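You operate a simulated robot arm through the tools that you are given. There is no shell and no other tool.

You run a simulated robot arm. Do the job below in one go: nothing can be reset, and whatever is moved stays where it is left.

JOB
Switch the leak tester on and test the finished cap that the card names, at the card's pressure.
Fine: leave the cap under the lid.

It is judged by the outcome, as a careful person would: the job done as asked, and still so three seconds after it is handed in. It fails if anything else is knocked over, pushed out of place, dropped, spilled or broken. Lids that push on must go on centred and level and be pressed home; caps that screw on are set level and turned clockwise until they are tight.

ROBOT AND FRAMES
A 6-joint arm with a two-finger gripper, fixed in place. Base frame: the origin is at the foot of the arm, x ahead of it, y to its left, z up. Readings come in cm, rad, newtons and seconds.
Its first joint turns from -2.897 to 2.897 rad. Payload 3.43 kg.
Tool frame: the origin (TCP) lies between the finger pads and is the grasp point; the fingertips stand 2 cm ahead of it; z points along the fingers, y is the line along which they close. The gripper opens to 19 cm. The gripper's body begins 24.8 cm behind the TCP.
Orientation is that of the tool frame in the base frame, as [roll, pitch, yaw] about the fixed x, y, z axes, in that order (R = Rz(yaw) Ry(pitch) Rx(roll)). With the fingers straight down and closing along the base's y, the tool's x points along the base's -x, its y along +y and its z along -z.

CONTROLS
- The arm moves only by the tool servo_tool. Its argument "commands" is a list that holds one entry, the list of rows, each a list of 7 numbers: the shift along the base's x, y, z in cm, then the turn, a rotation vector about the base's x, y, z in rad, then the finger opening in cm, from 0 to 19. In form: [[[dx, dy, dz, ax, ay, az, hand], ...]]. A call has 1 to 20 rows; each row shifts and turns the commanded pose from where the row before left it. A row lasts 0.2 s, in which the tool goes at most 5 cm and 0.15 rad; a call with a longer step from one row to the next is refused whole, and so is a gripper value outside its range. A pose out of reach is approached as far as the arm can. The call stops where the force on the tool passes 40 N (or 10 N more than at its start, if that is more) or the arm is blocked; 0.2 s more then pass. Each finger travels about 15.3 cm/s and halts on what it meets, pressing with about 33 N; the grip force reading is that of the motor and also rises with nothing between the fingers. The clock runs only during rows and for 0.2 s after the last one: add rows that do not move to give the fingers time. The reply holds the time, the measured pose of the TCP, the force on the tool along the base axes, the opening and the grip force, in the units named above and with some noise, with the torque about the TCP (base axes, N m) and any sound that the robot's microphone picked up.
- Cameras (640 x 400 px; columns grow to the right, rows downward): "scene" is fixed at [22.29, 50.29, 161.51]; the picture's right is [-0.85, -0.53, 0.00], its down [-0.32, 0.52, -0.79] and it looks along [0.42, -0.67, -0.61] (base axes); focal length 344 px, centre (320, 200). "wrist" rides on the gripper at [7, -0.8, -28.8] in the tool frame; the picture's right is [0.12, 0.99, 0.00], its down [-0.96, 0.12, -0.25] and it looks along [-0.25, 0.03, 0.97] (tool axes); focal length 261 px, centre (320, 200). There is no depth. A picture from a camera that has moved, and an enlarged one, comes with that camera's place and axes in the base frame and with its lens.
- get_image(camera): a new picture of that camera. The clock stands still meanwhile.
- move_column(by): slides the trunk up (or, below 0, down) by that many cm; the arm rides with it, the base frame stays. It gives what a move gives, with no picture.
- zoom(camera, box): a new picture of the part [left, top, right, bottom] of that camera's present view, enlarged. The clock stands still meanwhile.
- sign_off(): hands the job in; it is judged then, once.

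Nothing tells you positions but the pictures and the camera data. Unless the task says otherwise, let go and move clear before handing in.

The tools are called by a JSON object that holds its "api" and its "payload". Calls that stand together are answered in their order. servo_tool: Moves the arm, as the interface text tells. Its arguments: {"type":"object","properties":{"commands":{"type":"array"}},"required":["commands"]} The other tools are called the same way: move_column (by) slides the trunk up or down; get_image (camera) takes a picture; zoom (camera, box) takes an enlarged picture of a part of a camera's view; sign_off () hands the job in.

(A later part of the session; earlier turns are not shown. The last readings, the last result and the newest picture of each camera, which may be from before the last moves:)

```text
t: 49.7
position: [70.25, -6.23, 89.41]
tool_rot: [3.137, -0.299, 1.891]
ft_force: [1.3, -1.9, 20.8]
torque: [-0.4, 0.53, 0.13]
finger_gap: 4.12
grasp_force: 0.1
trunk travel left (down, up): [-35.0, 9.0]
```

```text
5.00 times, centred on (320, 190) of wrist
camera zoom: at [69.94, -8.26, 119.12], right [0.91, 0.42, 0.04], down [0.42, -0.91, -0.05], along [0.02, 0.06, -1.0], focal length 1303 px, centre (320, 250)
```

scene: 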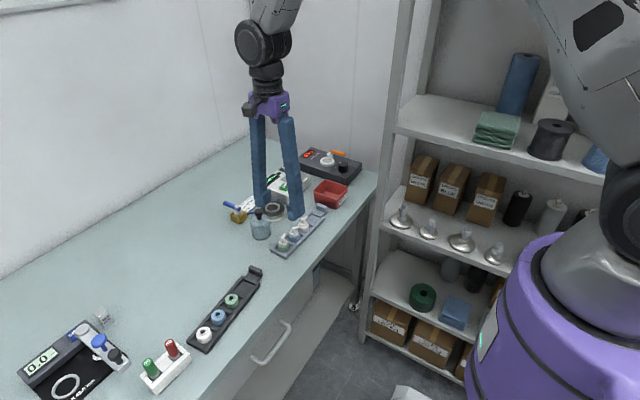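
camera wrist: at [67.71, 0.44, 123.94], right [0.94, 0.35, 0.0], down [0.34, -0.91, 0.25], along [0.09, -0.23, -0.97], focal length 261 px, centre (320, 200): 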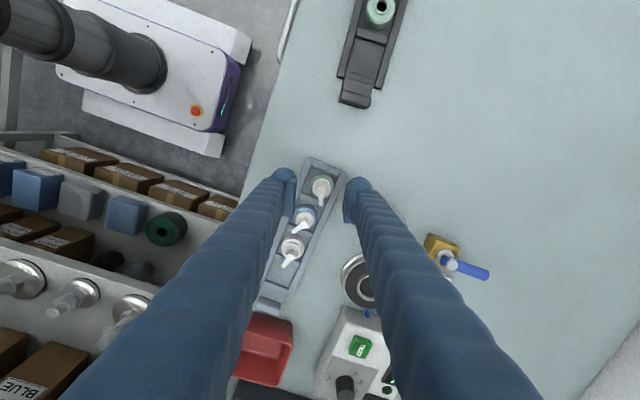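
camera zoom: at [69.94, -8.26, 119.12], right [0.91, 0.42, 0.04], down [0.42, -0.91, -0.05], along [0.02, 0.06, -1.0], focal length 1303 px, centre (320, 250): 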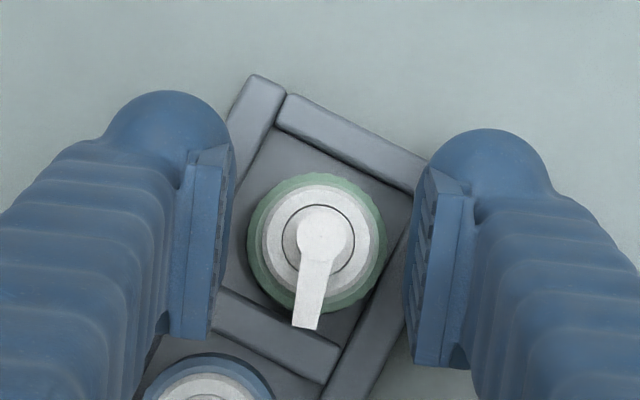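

Contact came from the lower -x finger edge on the rail. On that side of the pads the flat area reaches lower, so I'll raise slightly and slide the tool so the collar sits near that edge, then grip.

{"api": "servo_tool", "payload": {"commands": [[[0, 0, 0.35, 0, 0, 0, 4.2], [-0.2, 0.6, 0, 0, 0, 0, 4.2], [-0.2, 0.6, 0, 0, 0, 0, 4.2], [0, 0, 0, 0, 0, 0, 4.2]]]}}

{"api": "zoom", "payload": {"camera": "wrist", "box": [260, 150, 380, 230]}}

{"api": "zoom", "payload": {"camera": "scene", "box": [265, 215, 315, 255]}}

```text
t: 50.7
position: [69.71, -5.1, 89.77]
tool_rot: [3.14, -0.298, 1.892]
ft_force: [-0.8, 0.6, -0.1]
torque: [0.01, 0.02, -0.01]
finger_gap: 4.21
grasp_force: 0.1
trunk travel left (down, up): [-35.0, 9.0]
```

```text
5.00 times, centred on (320, 190) of wrist
camera zoom: at [69.55, -7.02, 119.33], right [0.91, 0.42, 0.04], down [0.42, -0.91, -0.05], along [0.01, 0.06, -1.0], focal length 1303 px, centre (320, 250)
```

zoom: 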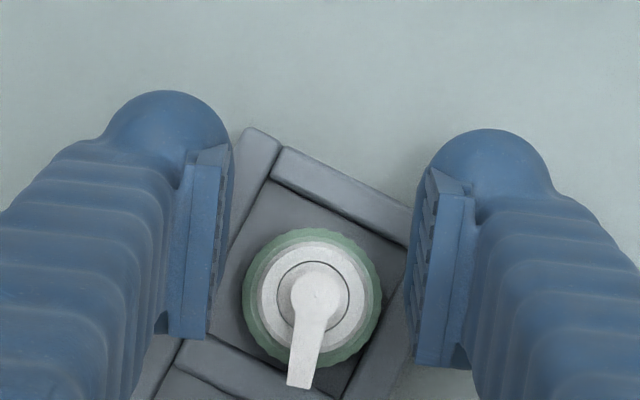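

```text
10.00 times, centred on (290, 235) of scene
camera zoom: at [22.29, 50.29, 161.51], right [-0.85, -0.53, 0.0], down [-0.32, 0.52, -0.79], along [0.42, -0.67, -0.61], focal length 3440 px, centre (620, -150)
```

zoom: 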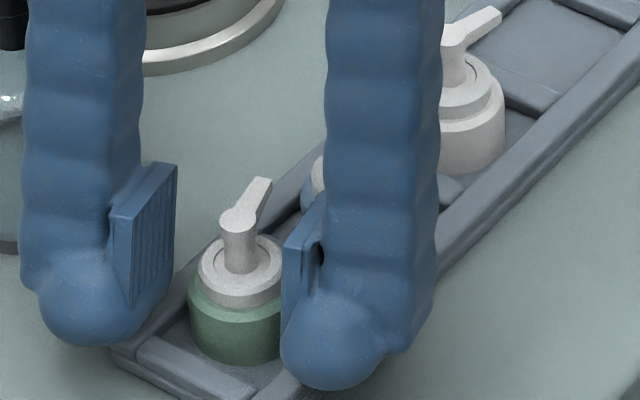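

The collar is centred between the pads near their lower edge. Closing slowly.

{"api": "servo_tool", "payload": {"commands": [[[0, 0, -0.05, 0, 0, 0, 3.4], [0, 0, 0, 0, 0, 0, 2.9], [0, 0, 0, 0, 0, 0, 2.5], [0, 0, 0, 0, 0, 0, 2.1], [0, 0, 0, 0, 0, 0, 2.1]]]}}

{"api": "zoom", "payload": {"camera": "wrist", "box": [260, 150, 380, 230]}}

{"api": "zoom", "payload": {"camera": "scene", "box": [265, 215, 315, 255]}}

```text
t: 51.9
position: [69.72, -5.07, 89.64]
tool_rot: [3.141, -0.299, 1.89]
ft_force: [0.3, 0.4, 0.8]
torque: [0.03, 0.04, 0.04]
finger_gap: 2.93
grasp_force: 10.2
trunk travel left (down, up): [-35.0, 9.0]
```

```text
5.00 times, centred on (320, 190) of wrist
camera zoom: at [69.54, -7.02, 119.26], right [0.91, 0.42, 0.04], down [0.42, -0.91, -0.05], along [0.01, 0.06, -1.0], focal length 1303 px, centre (320, 250)
```

zoom: 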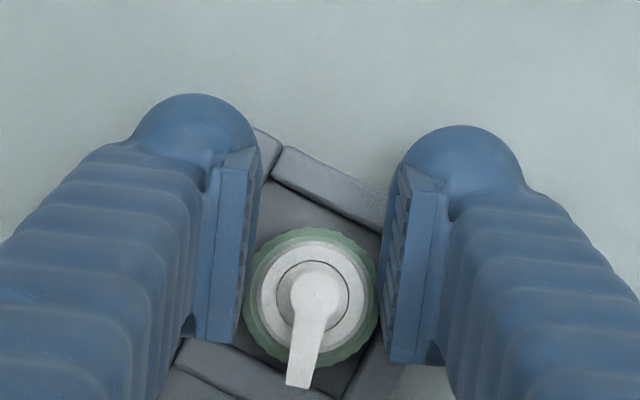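

```text
10.00 times, centred on (290, 235) of scene
camera zoom: at [22.29, 50.29, 161.51], right [-0.85, -0.53, 0.0], down [-0.32, 0.52, -0.79], along [0.42, -0.67, -0.61], focal length 3440 px, centre (620, -150)
```

zoom: 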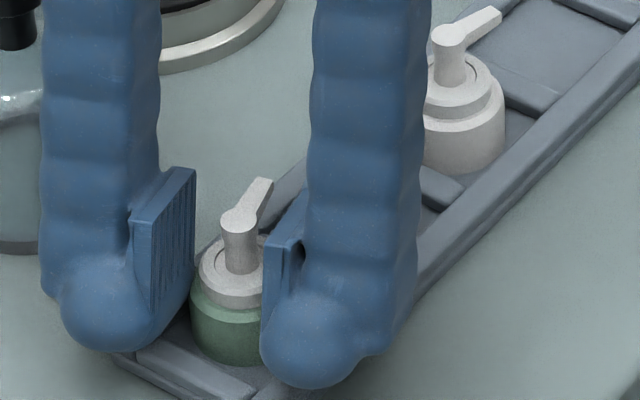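

The gap is 2.93 cm with no vertical push, so it looks like a clean grip on the body's upper edge. I'll tighten and check that it holds steady.

{"api": "servo_tool", "payload": {"commands": [[[0, 0, 0, 0, 0, 0, 1.5], [0, 0, 0, 0, 0, 0, 1.5], [0, 0, 0, 0, 0, 0, 1.5]]]}}

```text
t: 52.7
position: [69.77, -5.04, 89.56]
tool_rot: [3.14, -0.299, 1.889]
ft_force: [-0.2, -0.6, 0.5]
torque: [0.03, 0.02, 0.01]
finger_gap: 2.92
grasp_force: 10.5
trunk travel left (down, up): [-35.0, 9.0]
```

The grip is steady. I'll do a small test lift.

{"api": "servo_tool", "payload": {"commands": [[[0, 0, 0.4, 0, 0, 0, 1.0], [0, 0, 0.4, 0, 0, 0, 1.0], [0, 0, 0.4, 0, 0, 0, 1.0], [0, 0, 0, 0, 0, 0, 1.0]]]}}

{"api": "zoom", "payload": {"camera": "scene", "box": [265, 215, 315, 255]}}

{"api": "zoom", "payload": {"camera": "wrist", "box": [260, 150, 380, 230]}}

```text
t: 53.7
position: [69.74, -5.05, 90.81]
tool_rot: [3.141, -0.3, 1.89]
ft_force: [0.3, -0.1, 0.3]
torque: [-0.02, -0.01, -0.05]
finger_gap: 2.91
grasp_force: 9.9
trunk travel left (down, up): [-35.0, 9.0]
```

```text
10.00 times, centred on (290, 235) of scene
camera zoom: at [22.29, 50.29, 161.51], right [-0.85, -0.53, 0.0], down [-0.32, 0.52, -0.79], along [0.42, -0.67, -0.61], focal length 3440 px, centre (620, -150)
```

zoom: 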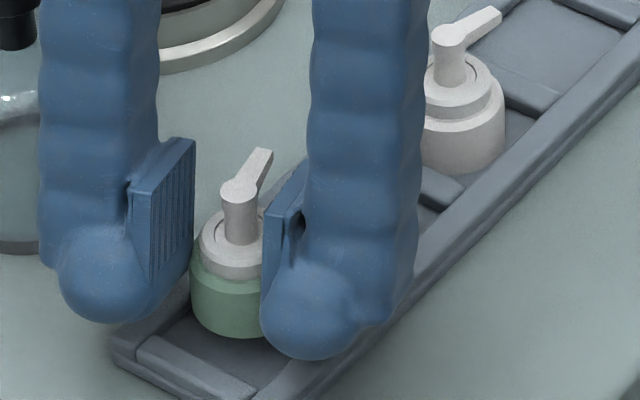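

```text
5.00 times, centred on (320, 190) of wrist
camera zoom: at [69.49, -7.07, 120.43], right [0.91, 0.42, 0.04], down [0.42, -0.91, -0.05], along [0.01, 0.06, -1.0], focal length 1303 px, centre (320, 250)
```

zoom: 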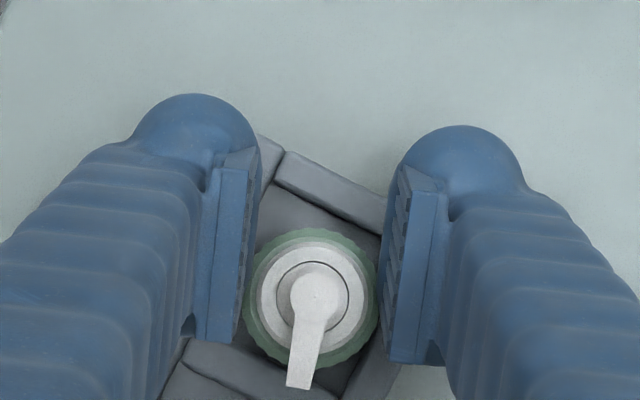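

The cap came up level and firmly held. I'll raise it well above the jar height and carry it around to the test plate.

{"api": "servo_tool", "payload": {"commands": [[[0, 0, 1.0, 0, 0, 0, 1.0], [0, 0, 1.8, 0, 0, 0, 1.0], [0, 0, 2.0, 0, 0, 0, 1.0], [0, 0, 2.0, 0, 0, 0, 1.0], [0, 0, 1.5, 0, 0, 0, 1.0], [0, -1.0, 0.9, 0, 0, 0, 1.0], [0, -1.8, 0, 0, 0, 0, 1.0], [0.5, -2.0, 0, 0, 0, 0, 1.0], [1.0, -2.0, 0, 0, 0, 0, 1.0], [1.6, -2.0, 0, 0, 0, 0, 1.0], [2.0, -1.5, 0, 0, 0, 0, 1.0], [2.0, -1.0, 0, 0, 0, 0, 1.0], [2.0, -0.48, 0, 0, 0, 0, 1.0], [2.0, 0, 0, 0, 0, 0, 1.0], [1.4, 0, 0, 0, 0, 0, 1.0], [0.6, 0, 0, 0, 0, 0, 1.0], [0, 0, 0, 0, 0, 0, 1.0]]]}}

{"api": "get_image", "payload": {"camera": "wrist"}}

{"api": "get_image", "payload": {"camera": "scene"}}

```text
t: 57.3
position: [82.9, -16.94, 99.92]
tool_rot: [3.14, -0.298, 1.891]
ft_force: [-0.4, 0.4, 0.3]
torque: [0.01, -0.01, -0.02]
finger_gap: 2.91
grasp_force: 10.2
trunk travel left (down, up): [-35.0, 9.0]
```

```text
taken
camera wrist: at [82.65, -18.85, 129.58], right [0.91, 0.42, 0.04], down [0.42, -0.91, -0.05], along [0.01, 0.06, -1.0], focal length 261 px, centre (320, 200)
```

wrist: 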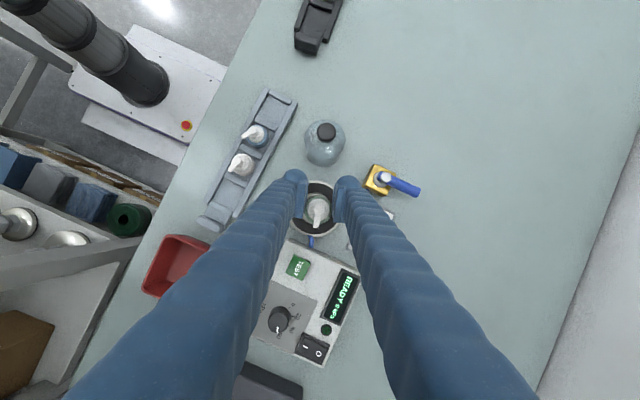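

```text
taken
```

scene: 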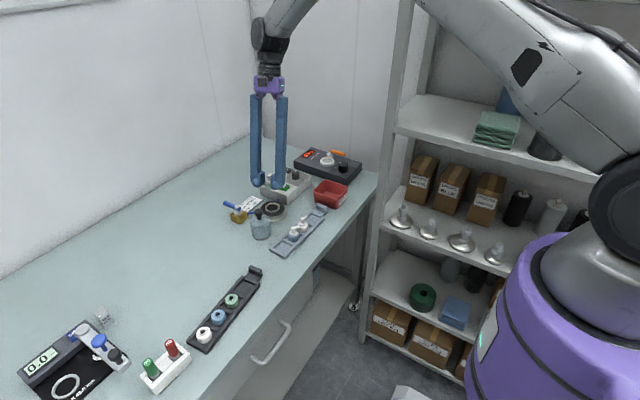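

{"api": "zoom", "payload": {"camera": "wrist", "box": [270, 165, 370, 245]}}

{"api": "zoom", "payload": {"camera": "scene", "box": [240, 165, 310, 225]}}

```text
5.00 times, centred on (320, 205) of wrist
camera zoom: at [82.65, -18.85, 129.58], right [0.91, 0.42, 0.04], down [0.42, -0.91, -0.05], along [0.01, 0.06, -1.0], focal length 1303 px, centre (320, 175)
```

zoom: 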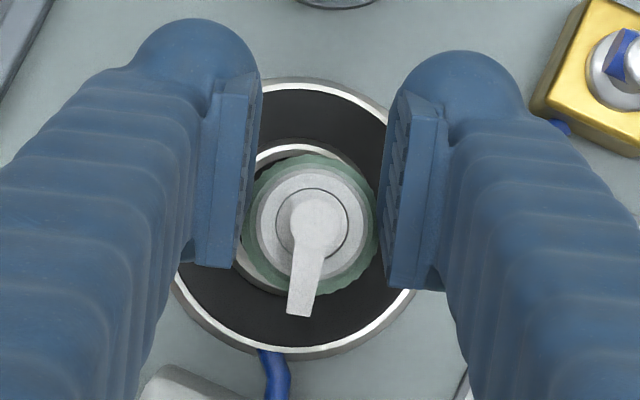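

```text
6.67 times, centred on (275, 195) of scene
camera zoom: at [22.29, 50.29, 161.51], right [-0.85, -0.53, 0.0], down [-0.32, 0.52, -0.79], along [0.42, -0.67, -0.61], focal length 2293 px, centre (620, 233)
```

zoom: 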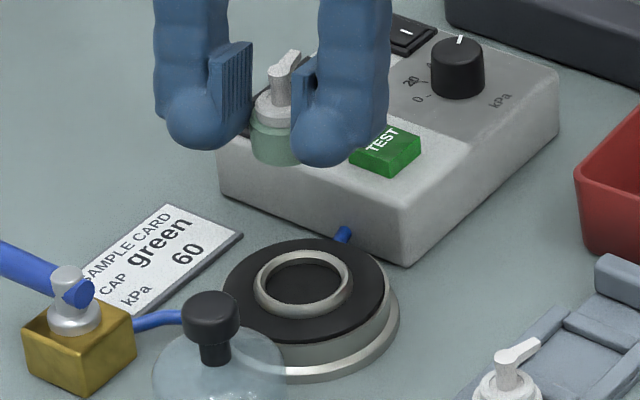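

The cap is over the plate. I'll lower to about 1.5 cm above the ring and check the alignment again.

{"api": "servo_tool", "payload": {"commands": [[[-0.1, 0.1, -1, 0, 0, 0, 1.0], [-0.1, 0.1, -1.5, 0, 0, 0, 1.0], [0, 0, -1.5, 0, 0, 0, 1.0], [0, 0, -1.3, 0, 0, 0, 1.0], [0, 0, -1, 0, 0, 0, 1.0], [0, 0, 0, 0, 0, 0, 1.0]]]}}

{"api": "zoom", "payload": {"camera": "wrist", "box": [260, 150, 380, 250]}}

{"api": "zoom", "payload": {"camera": "scene", "box": [245, 185, 300, 225]}}

```text
t: 58.7
position: [82.7, -16.75, 93.71]
tool_rot: [3.139, -0.298, 1.891]
ft_force: [0.4, -0.4, -0.9]
torque: [-0.01, 0.01, -0.01]
finger_gap: 2.96
grasp_force: 9.7
trunk travel left (down, up): [-35.0, 9.0]
```

```text
4.00 times, centred on (320, 200) of wrist
camera zoom: at [82.46, -18.68, 123.27], right [0.91, 0.42, 0.04], down [0.42, -0.91, -0.05], along [0.01, 0.06, -1.0], focal length 1043 px, centre (320, 200)
```

zoom: 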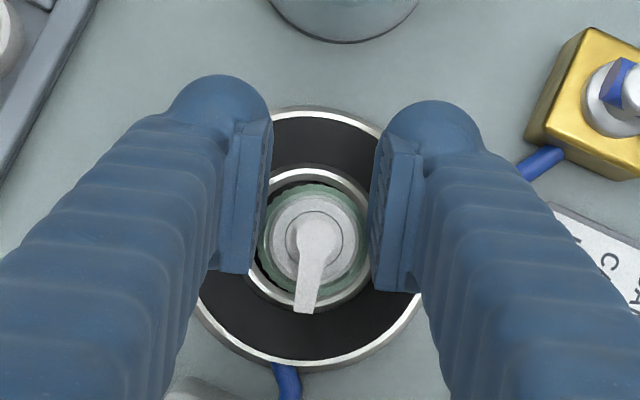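

```text
10.00 times, centred on (272, 205) of scene
camera zoom: at [22.29, 50.29, 161.51], right [-0.85, -0.53, 0.0], down [-0.32, 0.52, -0.79], along [0.42, -0.67, -0.61], focal length 3440 px, centre (795, 150)
```

zoom: 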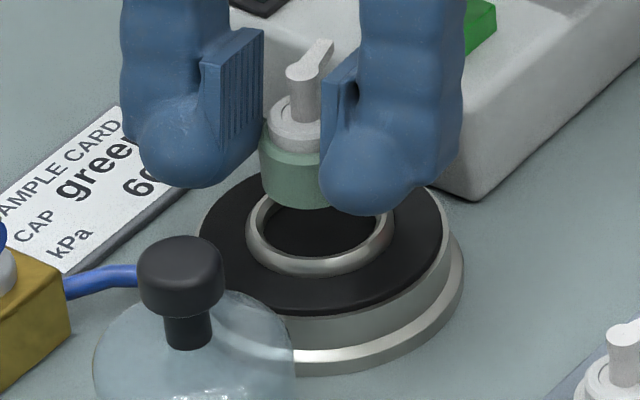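

{"api": "zoom", "payload": {"camera": "wrist", "box": [290, 185, 345, 235]}}

{"api": "zoom", "payload": {"camera": "scene", "box": [260, 190, 295, 218]}}

```text
8.00 times, centred on (318, 210) of wrist
camera zoom: at [82.46, -18.68, 123.27], right [0.91, 0.42, 0.04], down [0.42, -0.91, -0.05], along [0.01, 0.06, -1.0], focal length 2085 px, centre (340, 120)
```

zoom: 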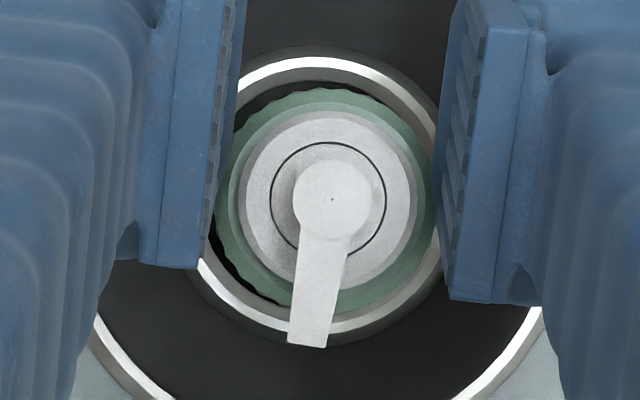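

```text
14.29 times, centred on (278, 204) of scene
camera zoom: at [22.29, 50.29, 161.51], right [-0.85, -0.53, 0.0], down [-0.32, 0.52, -0.79], along [0.42, -0.67, -0.61], focal length 4914 px, centre (927, 143)
```

zoom: 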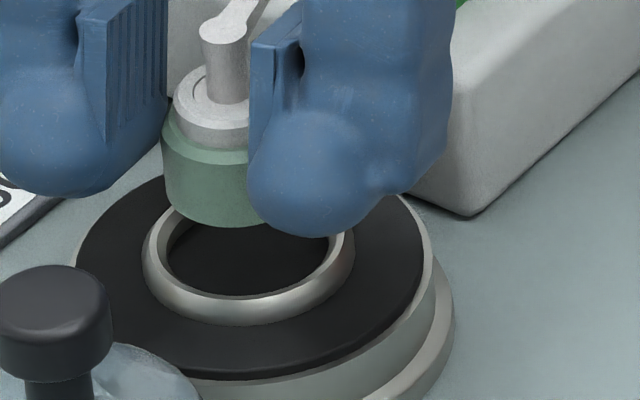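

The cap axis and ring centre agree to within 0.1 cm. I'll make a tiny correction and lower slowly into the ring.

{"api": "servo_tool", "payload": {"commands": [[[-0.06, 0.04, -0.5, 0, 0, 0, 1.0], [0, 0, -0.4, 0, 0, 0, 1.0], [0, 0, -0.3, 0, 0, 0, 1.0], [0, 0, 0, 0, 0, 0, 1.0]]]}}

{"api": "zoom", "payload": {"camera": "scene", "box": [260, 190, 295, 218]}}

{"api": "zoom", "payload": {"camera": "wrist", "box": [290, 185, 345, 235]}}

```text
t: 59.7
position: [82.64, -16.67, 92.46]
tool_rot: [3.141, -0.298, 1.892]
ft_force: [0.0, 0.4, -0.2]
torque: [0.03, -0.02, 0.01]
finger_gap: 2.91
grasp_force: 9.9
trunk travel left (down, up): [-35.0, 9.0]
```

```text
14.29 times, centred on (278, 204) of scene
camera zoom: at [22.29, 50.29, 161.51], right [-0.85, -0.53, 0.0], down [-0.32, 0.52, -0.79], along [0.42, -0.67, -0.61], focal length 4914 px, centre (927, 143)
```

zoom: 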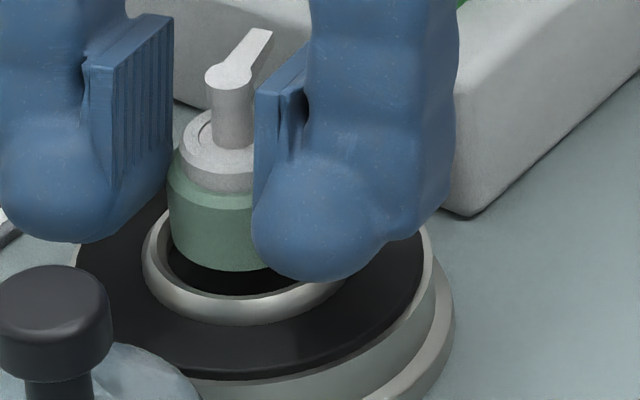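

```text
8.00 times, centred on (318, 210) of wrist
camera zoom: at [82.38, -18.58, 122.06], right [0.91, 0.42, 0.04], down [0.42, -0.91, -0.05], along [0.01, 0.06, -1.0], focal length 2085 px, centre (340, 120)
```

zoom: 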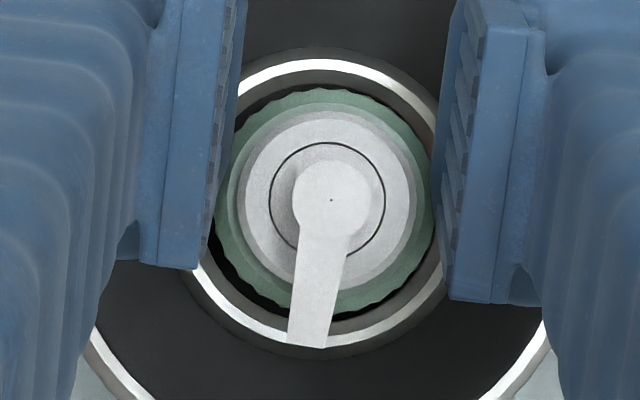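

Well aligned. Continuing down in small steps until the cap seats.

{"api": "servo_tool", "payload": {"commands": [[[0, 0, -0.2, 0, 0, 0, 1.0], [0, 0, -0.2, 0, 0, 0, 1.0], [0, 0, -0.2, 0, 0, 0, 1.0], [0, 0, 0, 0, 0, 0, 1.0]]]}}

{"api": "zoom", "payload": {"camera": "scene", "box": [260, 190, 295, 218]}}

```text
t: 60.7
position: [82.59, -16.67, 91.89]
tool_rot: [3.141, -0.298, 1.89]
ft_force: [0.4, 0.5, -0.2]
torque: [0.02, 0.02, -0.01]
finger_gap: 2.94
grasp_force: 10.1
trunk travel left (down, up): [-35.0, 9.0]
```

```text
14.29 times, centred on (278, 204) of scene
camera zoom: at [22.29, 50.29, 161.51], right [-0.85, -0.53, 0.0], down [-0.32, 0.52, -0.79], along [0.42, -0.67, -0.61], focal length 4914 px, centre (927, 143)
```

zoom: 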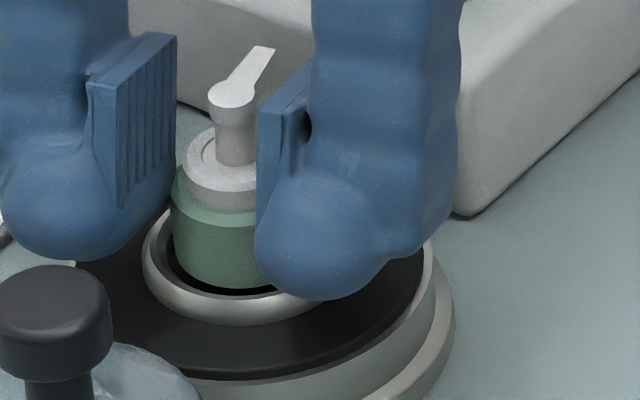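

{"api": "servo_tool", "payload": {"commands": [[[0, 0, -0.15, 0, 0, 0, 1.0], [0, 0, -0.15, 0, 0, 0, 1.0], [0, 0, 0, 0, 0, 0, 1.0]]]}}

{"api": "zoom", "payload": {"camera": "scene", "box": [260, 190, 295, 218]}}

```text
t: 61.5
position: [82.61, -16.74, 91.53]
tool_rot: [3.139, -0.298, 1.891]
ft_force: [-0.2, -0.2, 0.6]
torque: [0.02, -0.03, 0.0]
finger_gap: 2.94
grasp_force: 9.8
trunk travel left (down, up): [-35.0, 9.0]
```

```text
14.29 times, centred on (278, 204) of scene
camera zoom: at [22.29, 50.29, 161.51], right [-0.85, -0.53, 0.0], down [-0.32, 0.52, -0.79], along [0.42, -0.67, -0.61], focal length 4914 px, centre (927, 143)
```

zoom: 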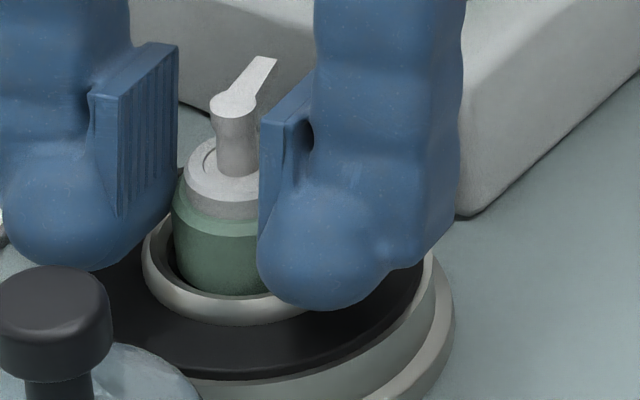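

{"api": "servo_tool", "payload": {"commands": [[[0, 0, -0.12, 0, 0, 0, 1.0], [0, 0, -0.12, 0, 0, 0, 1.0], [0, 0, 0, 0, 0, 0, 1.0]]]}}

```text
t: 62.3
position: [82.65, -16.62, 91.47]
tool_rot: [3.138, -0.299, 1.89]
ft_force: [0.4, -0.4, 6.8]
torque: [-0.06, 0.0, 0.0]
finger_gap: 2.9
grasp_force: 9.8
trunk travel left (down, up): [-35.0, 9.0]
```

Contact at about 7 N shows the cap is seated. I'll release and rise straight up.

{"api": "servo_tool", "payload": {"commands": [[[0, 0, 0.05, 0, 0, 0, 3.0], [0, 0, 0, 0, 0, 0, 3.6], [0, 0, 0, 0, 0, 0, 4.6], [0, 0, 0, 0, 0, 0, 4.6], [0, 0, 1, 0, 0, 0, 4.6], [0, 0, 2, 0, 0, 0, 4.6], [0, 0, 2, 0, 0, 0, 4.6], [0, 0, 2, 0, 0, 0, 4.6], [0, 0, 2, 0, 0, 0, 4.6], [0, 0, 0, 0, 0, 0, 4.6]]]}}

{"api": "zoom", "payload": {"camera": "scene", "box": [245, 185, 300, 225]}}

{"api": "zoom", "payload": {"camera": "wrist", "box": [270, 155, 370, 245]}}

{"api": "get_image", "payload": {"camera": "wrist"}}

```text
t: 64.5
position: [82.52, -16.74, 100.32]
tool_rot: [3.139, -0.298, 1.89]
ft_force: [-0.6, -0.2, -0.3]
torque: [0.0, 0.03, -0.01]
finger_gap: 4.57
grasp_force: 0.1
trunk travel left (down, up): [-35.0, 9.0]
```

```text
10.00 times, centred on (272, 205) of scene
camera zoom: at [22.29, 50.29, 161.51], right [-0.85, -0.53, 0.0], down [-0.32, 0.52, -0.79], along [0.42, -0.67, -0.61], focal length 3440 px, centre (795, 150)
```

zoom: 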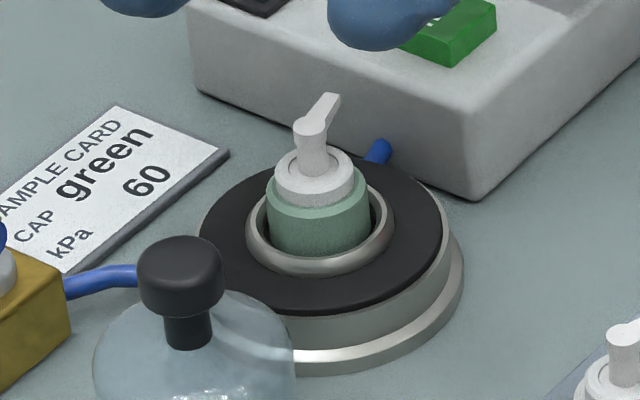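

```text
4.44 times, centred on (320, 200) of wrist
camera zoom: at [82.35, -18.59, 130.0], right [0.91, 0.42, 0.04], down [0.42, -0.91, -0.05], along [0.01, 0.06, -1.0], focal length 1158 px, centre (320, 200)
```

zoom: 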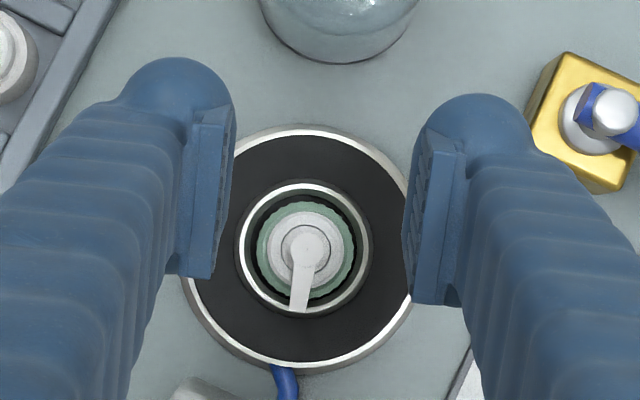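

```text
taken
camera wrist: at [82.35, -18.59, 130.0], right [0.91, 0.42, 0.04], down [0.42, -0.91, -0.05], along [0.01, 0.06, -1.0], focal length 261 px, centre (320, 200)
```

wrist: 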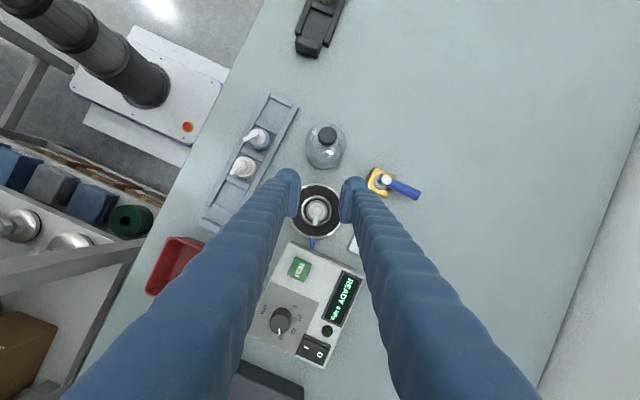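

The green cap stands centred in the ring. Next is the jar lid: I'll level the tool and move above its knob.

{"api": "servo_tool", "payload": {"commands": [[[0, 1, 0, -0.1425, -0.047, 0, 5], [-0.4, 1.5, 0, -0.1425, -0.047, 0, 5], [-0.5, 2, 0, 0, 0, 0, 5], [-0.5, 2, 0, 0, 0, 0, 5], [-0.5, 2, 0, 0, 0, 0, 5], [0, 0, 0, 0, 0, 0, 5], [0, 0, 0, 0, 0, 0, 5]]]}}

{"api": "zoom", "payload": {"camera": "wrist", "box": [260, 140, 380, 230]}}

{"api": "get_image", "payload": {"camera": "wrist"}}

{"api": "zoom", "payload": {"camera": "scene", "box": [235, 175, 305, 245]}}

```text
t: 66.1
position: [80.85, -8.29, 100.45]
tool_rot: [3.142, 0.002, 1.89]
ft_force: [0.6, -0.1, 0.0]
torque: [-0.01, -0.01, 0.02]
finger_gap: 4.98
grasp_force: 0.0
trunk travel left (down, up): [-35.0, 9.0]
```

```text
4.44 times, centred on (320, 185) of wrist
camera zoom: at [77.82, -1.79, 129.31], right [0.91, 0.42, 0.0], down [0.41, -0.88, 0.25], along [0.11, -0.22, -0.97], focal length 1158 px, centre (320, 267)
```

zoom: 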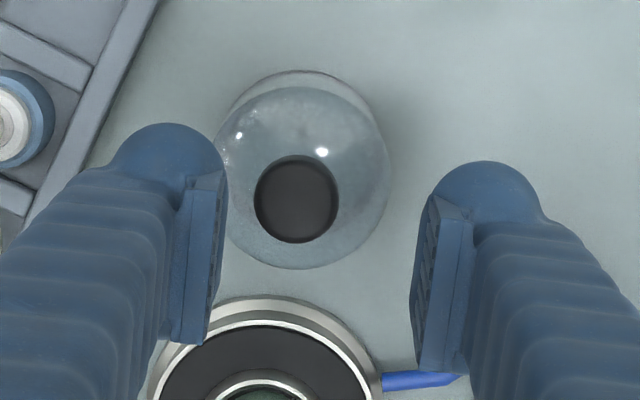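

```text
taken
camera wrist: at [77.82, -1.79, 129.31], right [0.91, 0.42, 0.0], down [0.41, -0.88, 0.25], along [0.11, -0.22, -0.97], focal length 261 px, centre (320, 200)
```

wrist: 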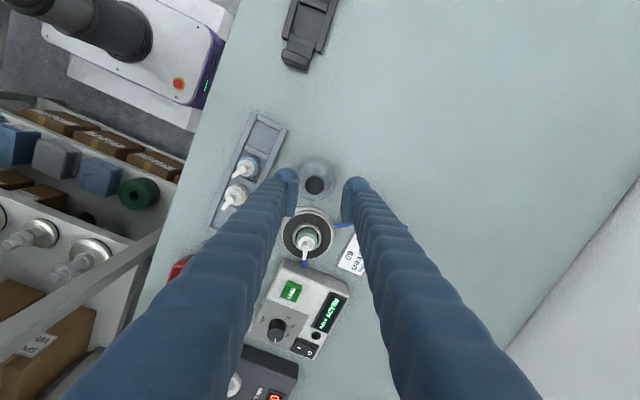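

```text
5.71 times, centred on (270, 210) of scene
camera zoom: at [22.29, 50.29, 161.51], right [-0.85, -0.53, 0.0], down [-0.32, 0.52, -0.79], along [0.42, -0.67, -0.61], focal length 1966 px, centre (606, 143)
```

zoom: 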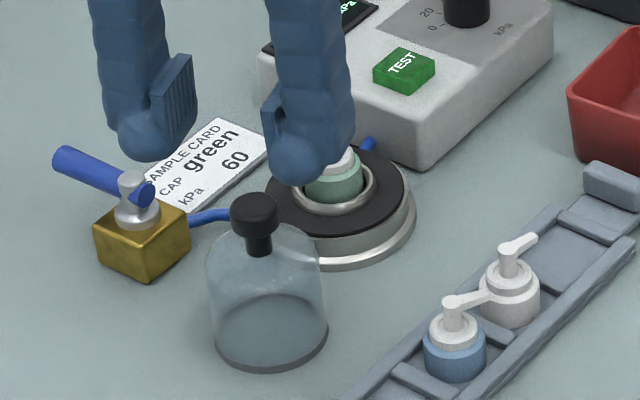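

The jar's knob axis is about (80.02,-8.13). I'll centre over it and descend around the knob head.

{"api": "servo_tool", "payload": {"commands": [[[-0.4, 0.03, -0.5, 0, 0, 0, 5], [-0.35, 0.03, -1, 0, 0, 0, 5], [0, 0, -1.5, 0, 0, 0, 5], [0, 0, -1.2, 0, 0, 0, 5], [0, 0, 0, 0, 0, 0, 5]]]}}

{"api": "zoom", "payload": {"camera": "wrist", "box": [260, 140, 380, 230]}}

{"api": "zoom", "payload": {"camera": "scene", "box": [235, 190, 290, 240]}}

```text
t: 67.3
position: [80.07, -8.27, 96.11]
tool_rot: [3.139, 0.003, 1.89]
ft_force: [-0.5, -0.3, -0.3]
torque: [0.03, -0.01, -0.01]
finger_gap: 4.98
grasp_force: 0.1
trunk travel left (down, up): [-35.0, 9.0]
```

```text
4.44 times, centred on (320, 185) of wrist
camera zoom: at [77.04, -1.73, 125.01], right [0.91, 0.42, 0.0], down [0.41, -0.88, 0.25], along [0.11, -0.22, -0.97], focal length 1158 px, centre (320, 267)
```

zoom: 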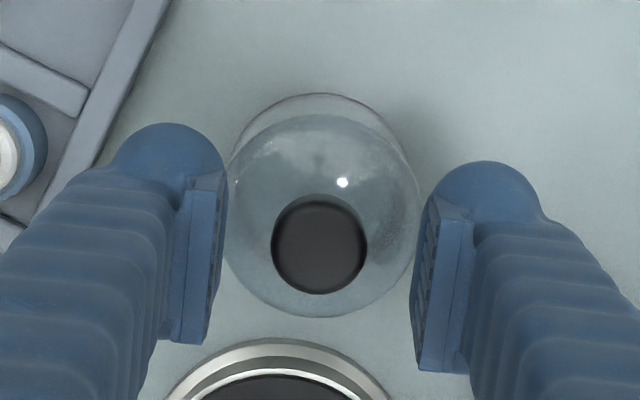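

```text
8.00 times, centred on (262, 215) of scene
camera zoom: at [22.29, 50.29, 161.51], right [-0.85, -0.53, 0.0], down [-0.32, 0.52, -0.79], along [0.42, -0.67, -0.61], focal length 2752 px, centre (780, 80)
```

zoom: 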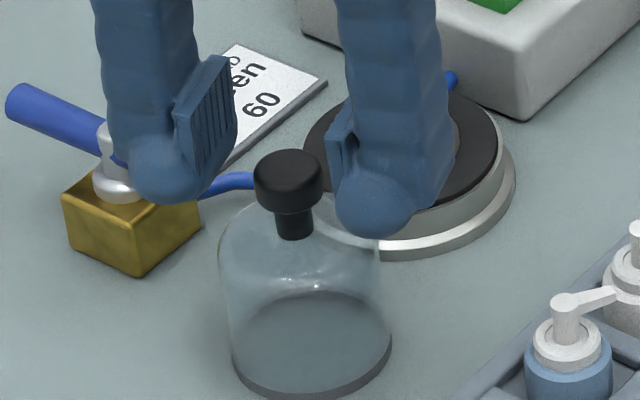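

Centred on the knob. Lowering the last bit and gripping.

{"api": "servo_tool", "payload": {"commands": [[[-0.04, 0.06, -0.5, 0, 0, 0, 5], [0, 0, -0.5, 0, 0, 0, 5], [0, 0, -0.3, 0, 0, 0, 5], [0, 0, 0, 0, 0, 0, 5]]]}}

{"api": "zoom", "payload": {"camera": "scene", "box": [240, 195, 285, 230]}}

```text
t: 68.3
position: [79.88, -8.18, 94.94]
tool_rot: [3.141, 0.002, 1.89]
ft_force: [-0.1, -0.1, 0.0]
torque: [0.02, -0.02, 0.0]
finger_gap: 4.99
grasp_force: 0.0
trunk travel left (down, up): [-35.0, 9.0]
```

```text
11.43 times, centred on (262, 212) of scene
camera zoom: at [22.29, 50.29, 161.51], right [-0.85, -0.53, 0.0], down [-0.32, 0.52, -0.79], along [0.42, -0.67, -0.61], focal length 3932 px, centre (977, 57)
```

zoom: 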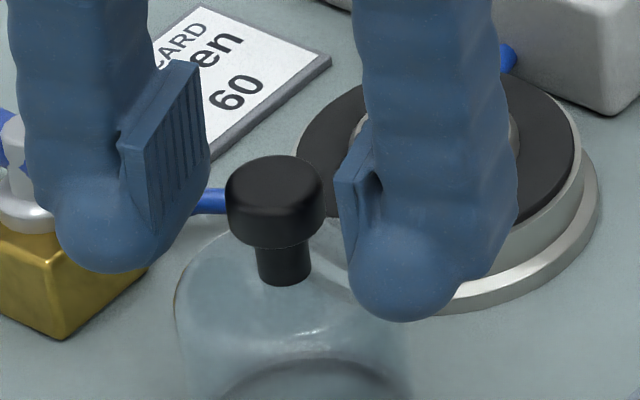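

{"api": "servo_tool", "payload": {"commands": [[[0, 0, -0.2, 0, 0, 0, 5], [0, 0, -0.1, 0, 0, 0, 5], [0, 0, 0, 0, 0, 0, 4.0], [0, 0, 0, 0, 0, 0, 3.2], [0, 0, 0, 0, 0, 0, 2.4], [0, 0, 0, 0, 0, 0, 2.0], [0, 0, 0, 0, 0, 0, 2.0]]]}}

{"api": "zoom", "payload": {"camera": "scene", "box": [240, 195, 285, 230]}}

{"api": "zoom", "payload": {"camera": "wrist", "box": [260, 140, 380, 230]}}

```text
t: 69.9
position: [79.86, -8.05, 94.58]
tool_rot: [3.139, 0.002, 1.89]
ft_force: [-0.1, -0.3, 0.2]
torque: [0.0, -0.01, 0.0]
finger_gap: 2.17
grasp_force: 32.9
trunk travel left (down, up): [-35.0, 9.0]
```

```text
11.43 times, centred on (262, 212) of scene
camera zoom: at [22.29, 50.29, 161.51], right [-0.85, -0.53, 0.0], down [-0.32, 0.52, -0.79], along [0.42, -0.67, -0.61], focal length 3932 px, centre (977, 57)
```

zoom: 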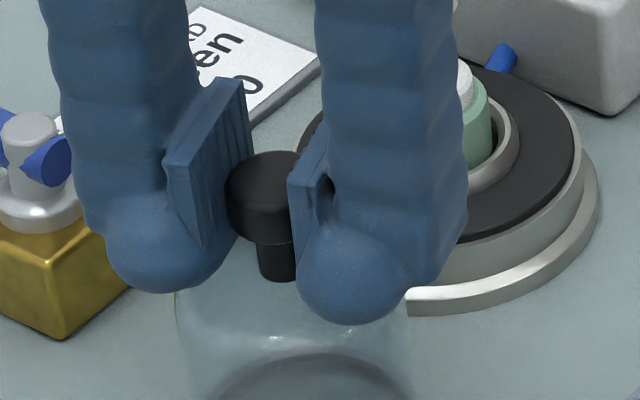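

```text
4.44 times, centred on (320, 185) of wrist
camera zoom: at [76.95, -1.63, 123.47], right [0.91, 0.42, 0.0], down [0.41, -0.88, 0.25], along [0.11, -0.22, -0.97], focal length 1158 px, centre (320, 267)
```

zoom: 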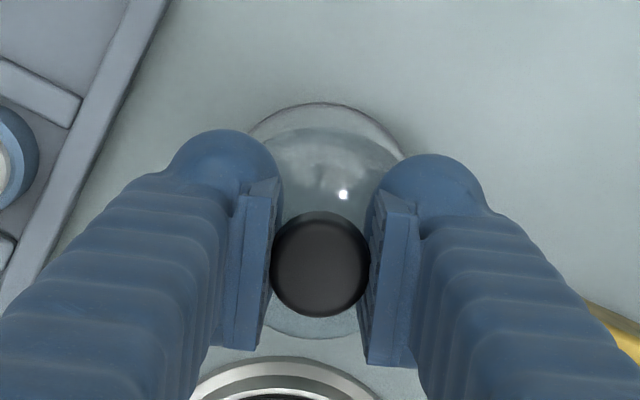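

The knob is gripped firmly at 33 N. I'll lift the jar straight up, high enough to clear the cap's spout.

{"api": "servo_tool", "payload": {"commands": [[[0, 0, 0.3, 0, 0, 0, 1.5], [0, 0, 0.6, 0, 0, 0, 1.5], [0, 0, 1.0, 0, 0, 0, 1.5], [0, 0, 1.5, 0, 0, 0, 1.5], [0, 0, 1.5, 0, 0, 0, 1.5], [0, 0, 1.5, 0, 0, 0, 1.5], [0, 0, 1.5, 0, 0, 0, 1.5], [0, 0, 1.3, 0, 0, 0, 1.5], [0, 0, 0.6, 0, 0, 0, 1.5], [0, 0, 0, 0, 0, 0, 1.5]]]}}

{"api": "get_image", "payload": {"camera": "scene"}}

{"api": "zoom", "payload": {"camera": "scene", "box": [225, 165, 305, 240]}}

{"api": "get_image", "payload": {"camera": "wrist"}}

```text
t: 72.1
position: [79.82, -8.01, 104.44]
tool_rot: [3.139, 0.003, 1.89]
ft_force: [0.3, -1.2, -0.5]
torque: [0.03, 0.0, 0.0]
finger_gap: 2.12
grasp_force: 32.7
trunk travel left (down, up): [-35.0, 9.0]
```

```text
taken
```

scene: 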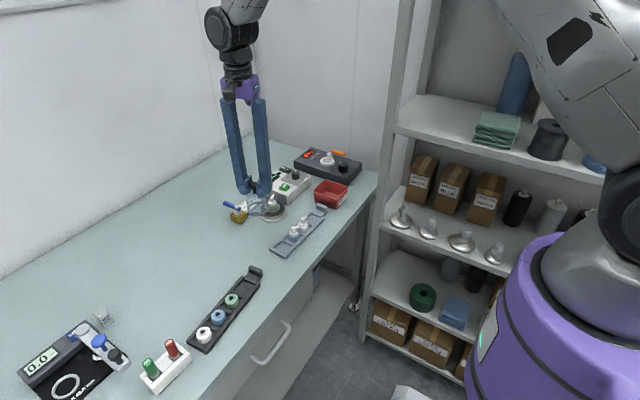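

```text
5.33 times, centred on (265, 202) of scene
camera zoom: at [22.29, 50.29, 161.51], right [-0.85, -0.53, 0.0], down [-0.32, 0.52, -0.79], along [0.42, -0.67, -0.61], focal length 1835 px, centre (613, 187)
```

zoom: 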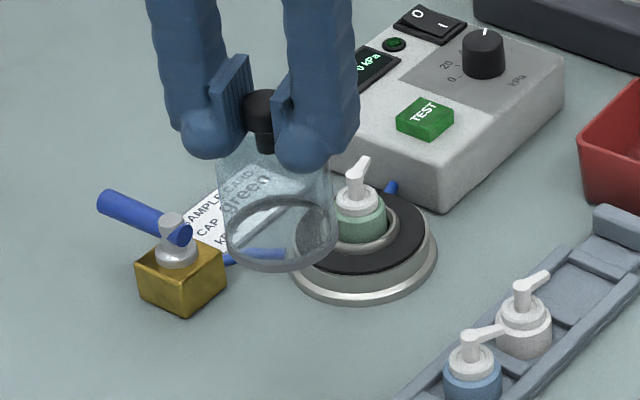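

```text
taken
camera wrist: at [76.92, -1.53, 133.24], right [0.91, 0.42, 0.0], down [0.41, -0.88, 0.25], along [0.11, -0.22, -0.97], focal length 261 px, centre (320, 200)
```

wrist: 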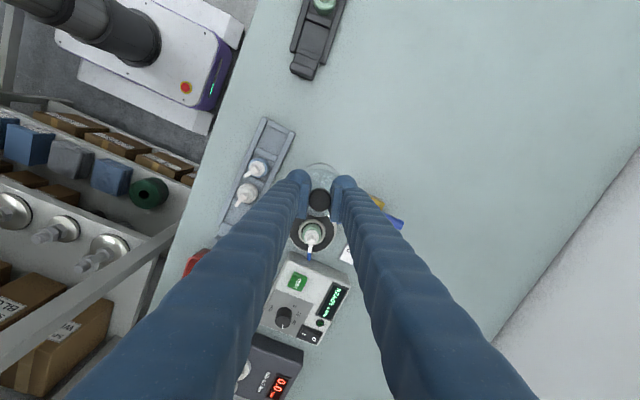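

The jar is up and hanging level. I'll move it over the plate centre.

{"api": "servo_tool", "payload": {"commands": [[[0.2, -0.6, 0, 0, 0, 0, 1.5], [0.4, -1.4, 0, 0, 0, 0, 1.5], [0.6, -1.9, 0, 0, 0, 0, 1.5], [0.6, -1.9, 0, 0, 0, 0, 1.5], [0.6, -1.9, 0, 0, 0, 0, 1.5], [0.5, -1.4, 0, 0, 0, 0, 1.5], [0.22, -0.77, 0, 0, 0, 0, 1.5], [0, 0, 0, 0, 0, 0, 1.5], [0, 0, 0, 0, 0, 0, 1.5]]]}}

{"api": "zoom", "payload": {"camera": "scene", "box": [230, 165, 310, 230]}}

{"api": "zoom", "payload": {"camera": "wrist", "box": [260, 140, 380, 240]}}

```text
t: 74.1
position: [83.17, -17.96, 104.41]
tool_rot: [3.141, 0.003, 1.89]
ft_force: [-0.8, 0.5, -0.4]
torque: [-0.01, -0.01, 0.01]
finger_gap: 2.15
grasp_force: 33.3
trunk travel left (down, up): [-35.0, 9.0]
```

```text
6.15 times, centred on (270, 198) of scene
camera zoom: at [22.29, 50.29, 161.51], right [-0.85, -0.53, 0.0], down [-0.32, 0.52, -0.79], along [0.42, -0.67, -0.61], focal length 2117 px, centre (628, 215)
```

zoom: 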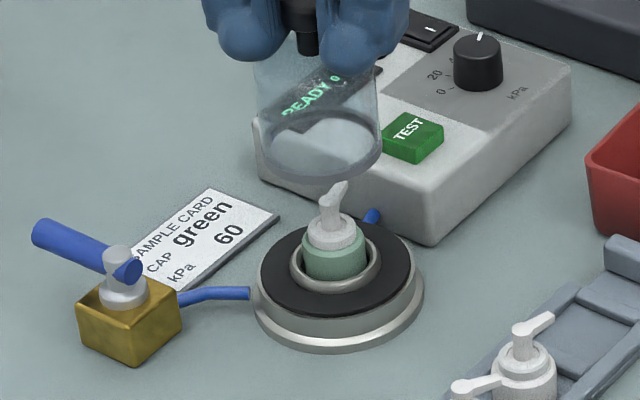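

```text
4.00 times, centred on (320, 190) of wrist
camera zoom: at [80.11, -11.53, 133.23], right [0.91, 0.42, 0.0], down [0.41, -0.88, 0.25], along [0.11, -0.22, -0.97], focal length 1043 px, centre (320, 240)
```

zoom: 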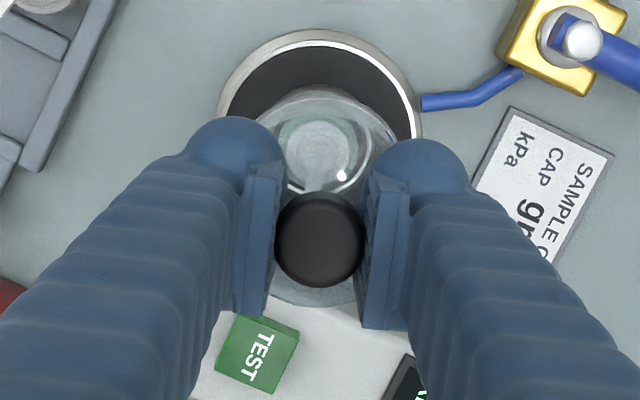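

Jar axis is within 0.1 cm of the plate centre. I'll lower over the cap, checking on the way.

{"api": "servo_tool", "payload": {"commands": [[[-0.08, 0.05, -0.5, 0, 0, 0, 1.5], [0, 0, -1.0, 0, 0, 0, 1.5], [0, 0, -0.6, 0, 0, 0, 1.5], [0, 0, 0, 0, 0, 0, 1.5]]]}}

{"api": "zoom", "payload": {"camera": "scene", "box": [240, 170, 300, 225]}}

{"api": "zoom", "payload": {"camera": "wrist", "box": [270, 130, 370, 210]}}

```text
t: 75.1
position: [83.01, -17.83, 102.39]
tool_rot: [3.139, 0.003, 1.89]
ft_force: [0.2, -0.6, -0.3]
torque: [0.01, 0.01, -0.02]
finger_gap: 2.12
grasp_force: 32.7
trunk travel left (down, up): [-35.0, 9.0]
```

```text
7.27 times, centred on (270, 198) of scene
camera zoom: at [22.29, 50.29, 161.51], right [-0.85, -0.53, 0.0], down [-0.32, 0.52, -0.79], along [0.42, -0.67, -0.61], focal length 2502 px, centre (684, 218)
```

zoom: 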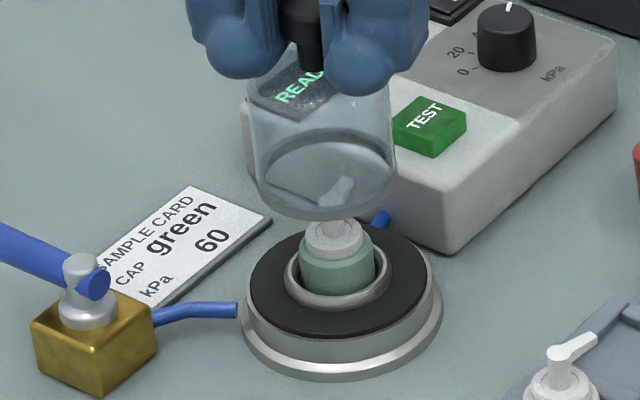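

```text
5.00 times, centred on (320, 170) of wrist
camera zoom: at [79.99, -11.42, 131.15], right [0.91, 0.42, 0.0], down [0.41, -0.88, 0.25], along [0.11, -0.22, -0.97], focal length 1303 px, centre (320, 350)
```

zoom: 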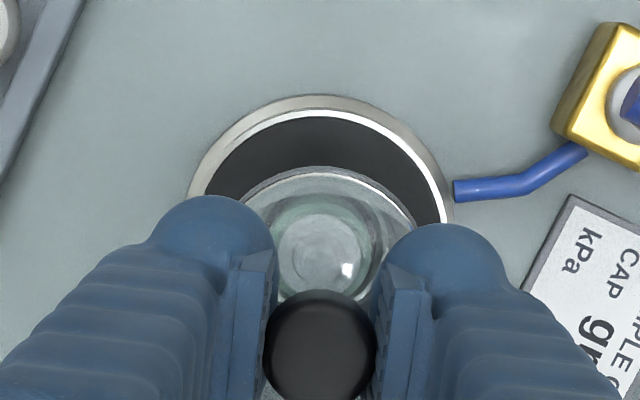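

The spout is entering the jar cleanly. Continuing down.

{"api": "servo_tool", "payload": {"commands": [[[0, 0, -0.8, 0, 0, 0, 1.5], [0, 0, -1.0, 0, 0, 0, 1.5], [0, 0, -1.0, 0, 0, 0, 1.5], [0, 0, -0.8, 0, 0, 0, 1.5], [0, 0, -0.3, 0, 0, 0, 1.5], [0, 0, 0, 0, 0, 0, 1.5]]]}}

{"api": "zoom", "payload": {"camera": "scene", "box": [245, 175, 300, 225]}}

{"api": "zoom", "payload": {"camera": "wrist", "box": [270, 130, 370, 210]}}

```text
t: 76.5
position: [82.95, -17.9, 98.45]
tool_rot: [3.139, 0.001, 1.889]
ft_force: [-0.6, 0.4, -0.6]
torque: [0.01, -0.01, 0.0]
finger_gap: 2.12
grasp_force: 32.6
trunk travel left (down, up): [-35.0, 9.0]
```

```text
8.00 times, centred on (272, 200) of scene
camera zoom: at [22.29, 50.29, 161.51], right [-0.85, -0.53, 0.0], down [-0.32, 0.52, -0.79], along [0.42, -0.67, -0.61], focal length 2752 px, centre (700, 200)
```

zoom: 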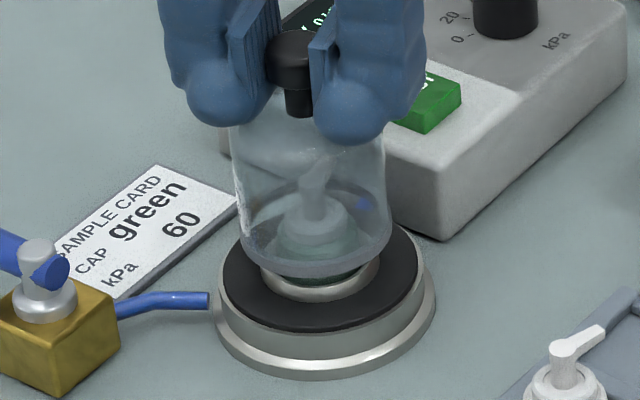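

```text
5.00 times, centred on (320, 170) of wrist
camera zoom: at [80.03, -11.48, 127.25], right [0.91, 0.42, 0.0], down [0.41, -0.88, 0.25], along [0.11, -0.22, -0.97], focal length 1303 px, centre (320, 350)
```

zoom: 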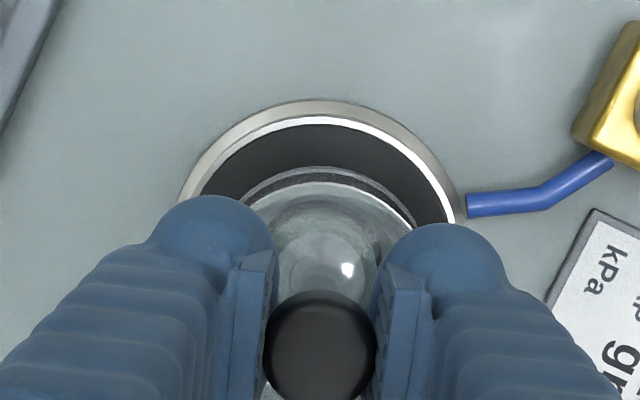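

The jar seems about 0.1 cm off toward +x, so I'll correct that and lower gently onto the plate.

{"api": "servo_tool", "payload": {"commands": [[[-0.12, -0.03, -0.2, 0, 0, 0, 1.5], [0, 0, -0.3, 0, 0, 0, 1.5], [0, 0, -0.2, 0, 0, 0, 1.5], [0, 0, 0, 0, 0, 0, 1.5]]]}}

{"api": "zoom", "payload": {"camera": "scene", "box": [250, 180, 295, 220]}}

{"api": "zoom", "payload": {"camera": "wrist", "box": [280, 145, 360, 195]}}

```text
t: 77.5
position: [82.95, -17.92, 97.79]
tool_rot: [3.141, 0.0, 1.889]
ft_force: [-0.5, -1.4, -1.2]
torque: [0.01, -0.01, 0.0]
finger_gap: 2.11
grasp_force: 32.7
trunk travel left (down, up): [-35.0, 9.0]
```

```text
10.00 times, centred on (272, 200) of scene
camera zoom: at [22.29, 50.29, 161.51], right [-0.85, -0.53, 0.0], down [-0.32, 0.52, -0.79], along [0.42, -0.67, -0.61], focal length 3440 px, centre (795, 200)
```

zoom: 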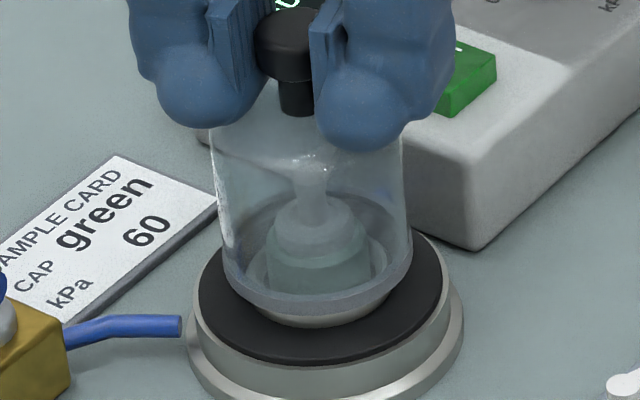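

```text
8.00 times, centred on (320, 170) of wrist
camera zoom: at [79.93, -11.41, 126.56], right [0.91, 0.42, 0.0], down [0.41, -0.88, 0.25], along [0.11, -0.22, -0.97], focal length 2085 px, centre (320, 440)
```

zoom: 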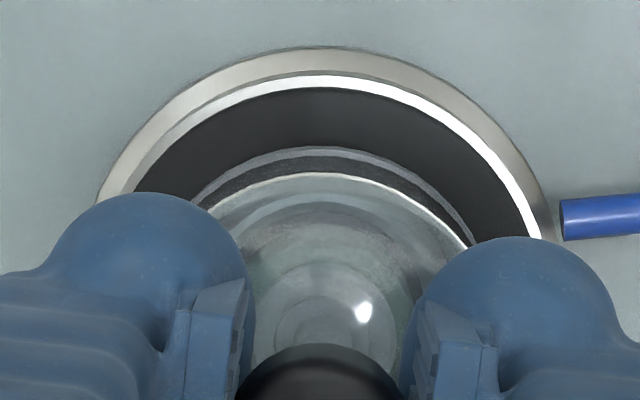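

Concentric now. Lowering until the jar seats.

{"api": "servo_tool", "payload": {"commands": [[[0, 0, -0.15, 0, 0, 0, 1.5], [0, 0, -0.15, 0, 0, 0, 1.5], [0, 0, -0.15, 0, 0, 0, 1.5], [0, 0, 0, 0, 0, 0, 1.5]]]}}

```text
t: 78.5
position: [82.89, -17.85, 97.24]
tool_rot: [3.139, 0.002, 1.891]
ft_force: [0.0, -0.3, -1.4]
torque: [0.0, 0.03, -0.05]
finger_gap: 2.11
grasp_force: 32.8
trunk travel left (down, up): [-35.0, 9.0]
```

{"api": "servo_tool", "payload": {"commands": [[[0, 0, -0.12, 0, 0, 0, 1.5], [0, 0, -0.12, 0, 0, 0, 1.5], [0, 0, -0.12, 0, 0, 0, 1.5], [0, 0, 0, 0, 0, 0, 1.5]]]}}

{"api": "zoom", "payload": {"camera": "scene", "box": [250, 180, 295, 220]}}

```text
t: 79.5
position: [82.76, -17.91, 96.94]
tool_rot: [3.139, 0.002, 1.89]
ft_force: [0.5, 0.0, -0.3]
torque: [-0.02, -0.04, 0.02]
finger_gap: 2.1
grasp_force: 32.7
trunk travel left (down, up): [-35.0, 9.0]
```

```text
10.00 times, centred on (272, 200) of scene
camera zoom: at [22.29, 50.29, 161.51], right [-0.85, -0.53, 0.0], down [-0.32, 0.52, -0.79], along [0.42, -0.67, -0.61], focal length 3440 px, centre (795, 200)
```

zoom: 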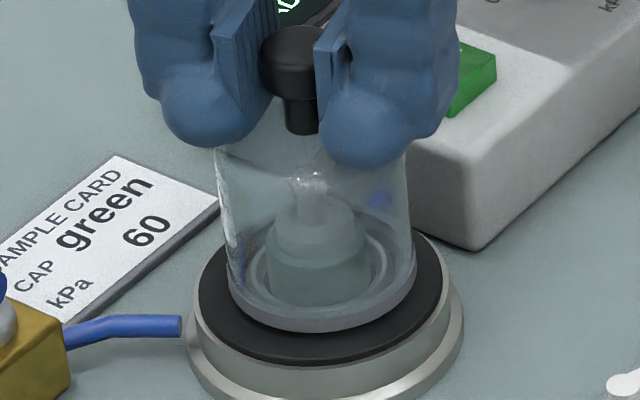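

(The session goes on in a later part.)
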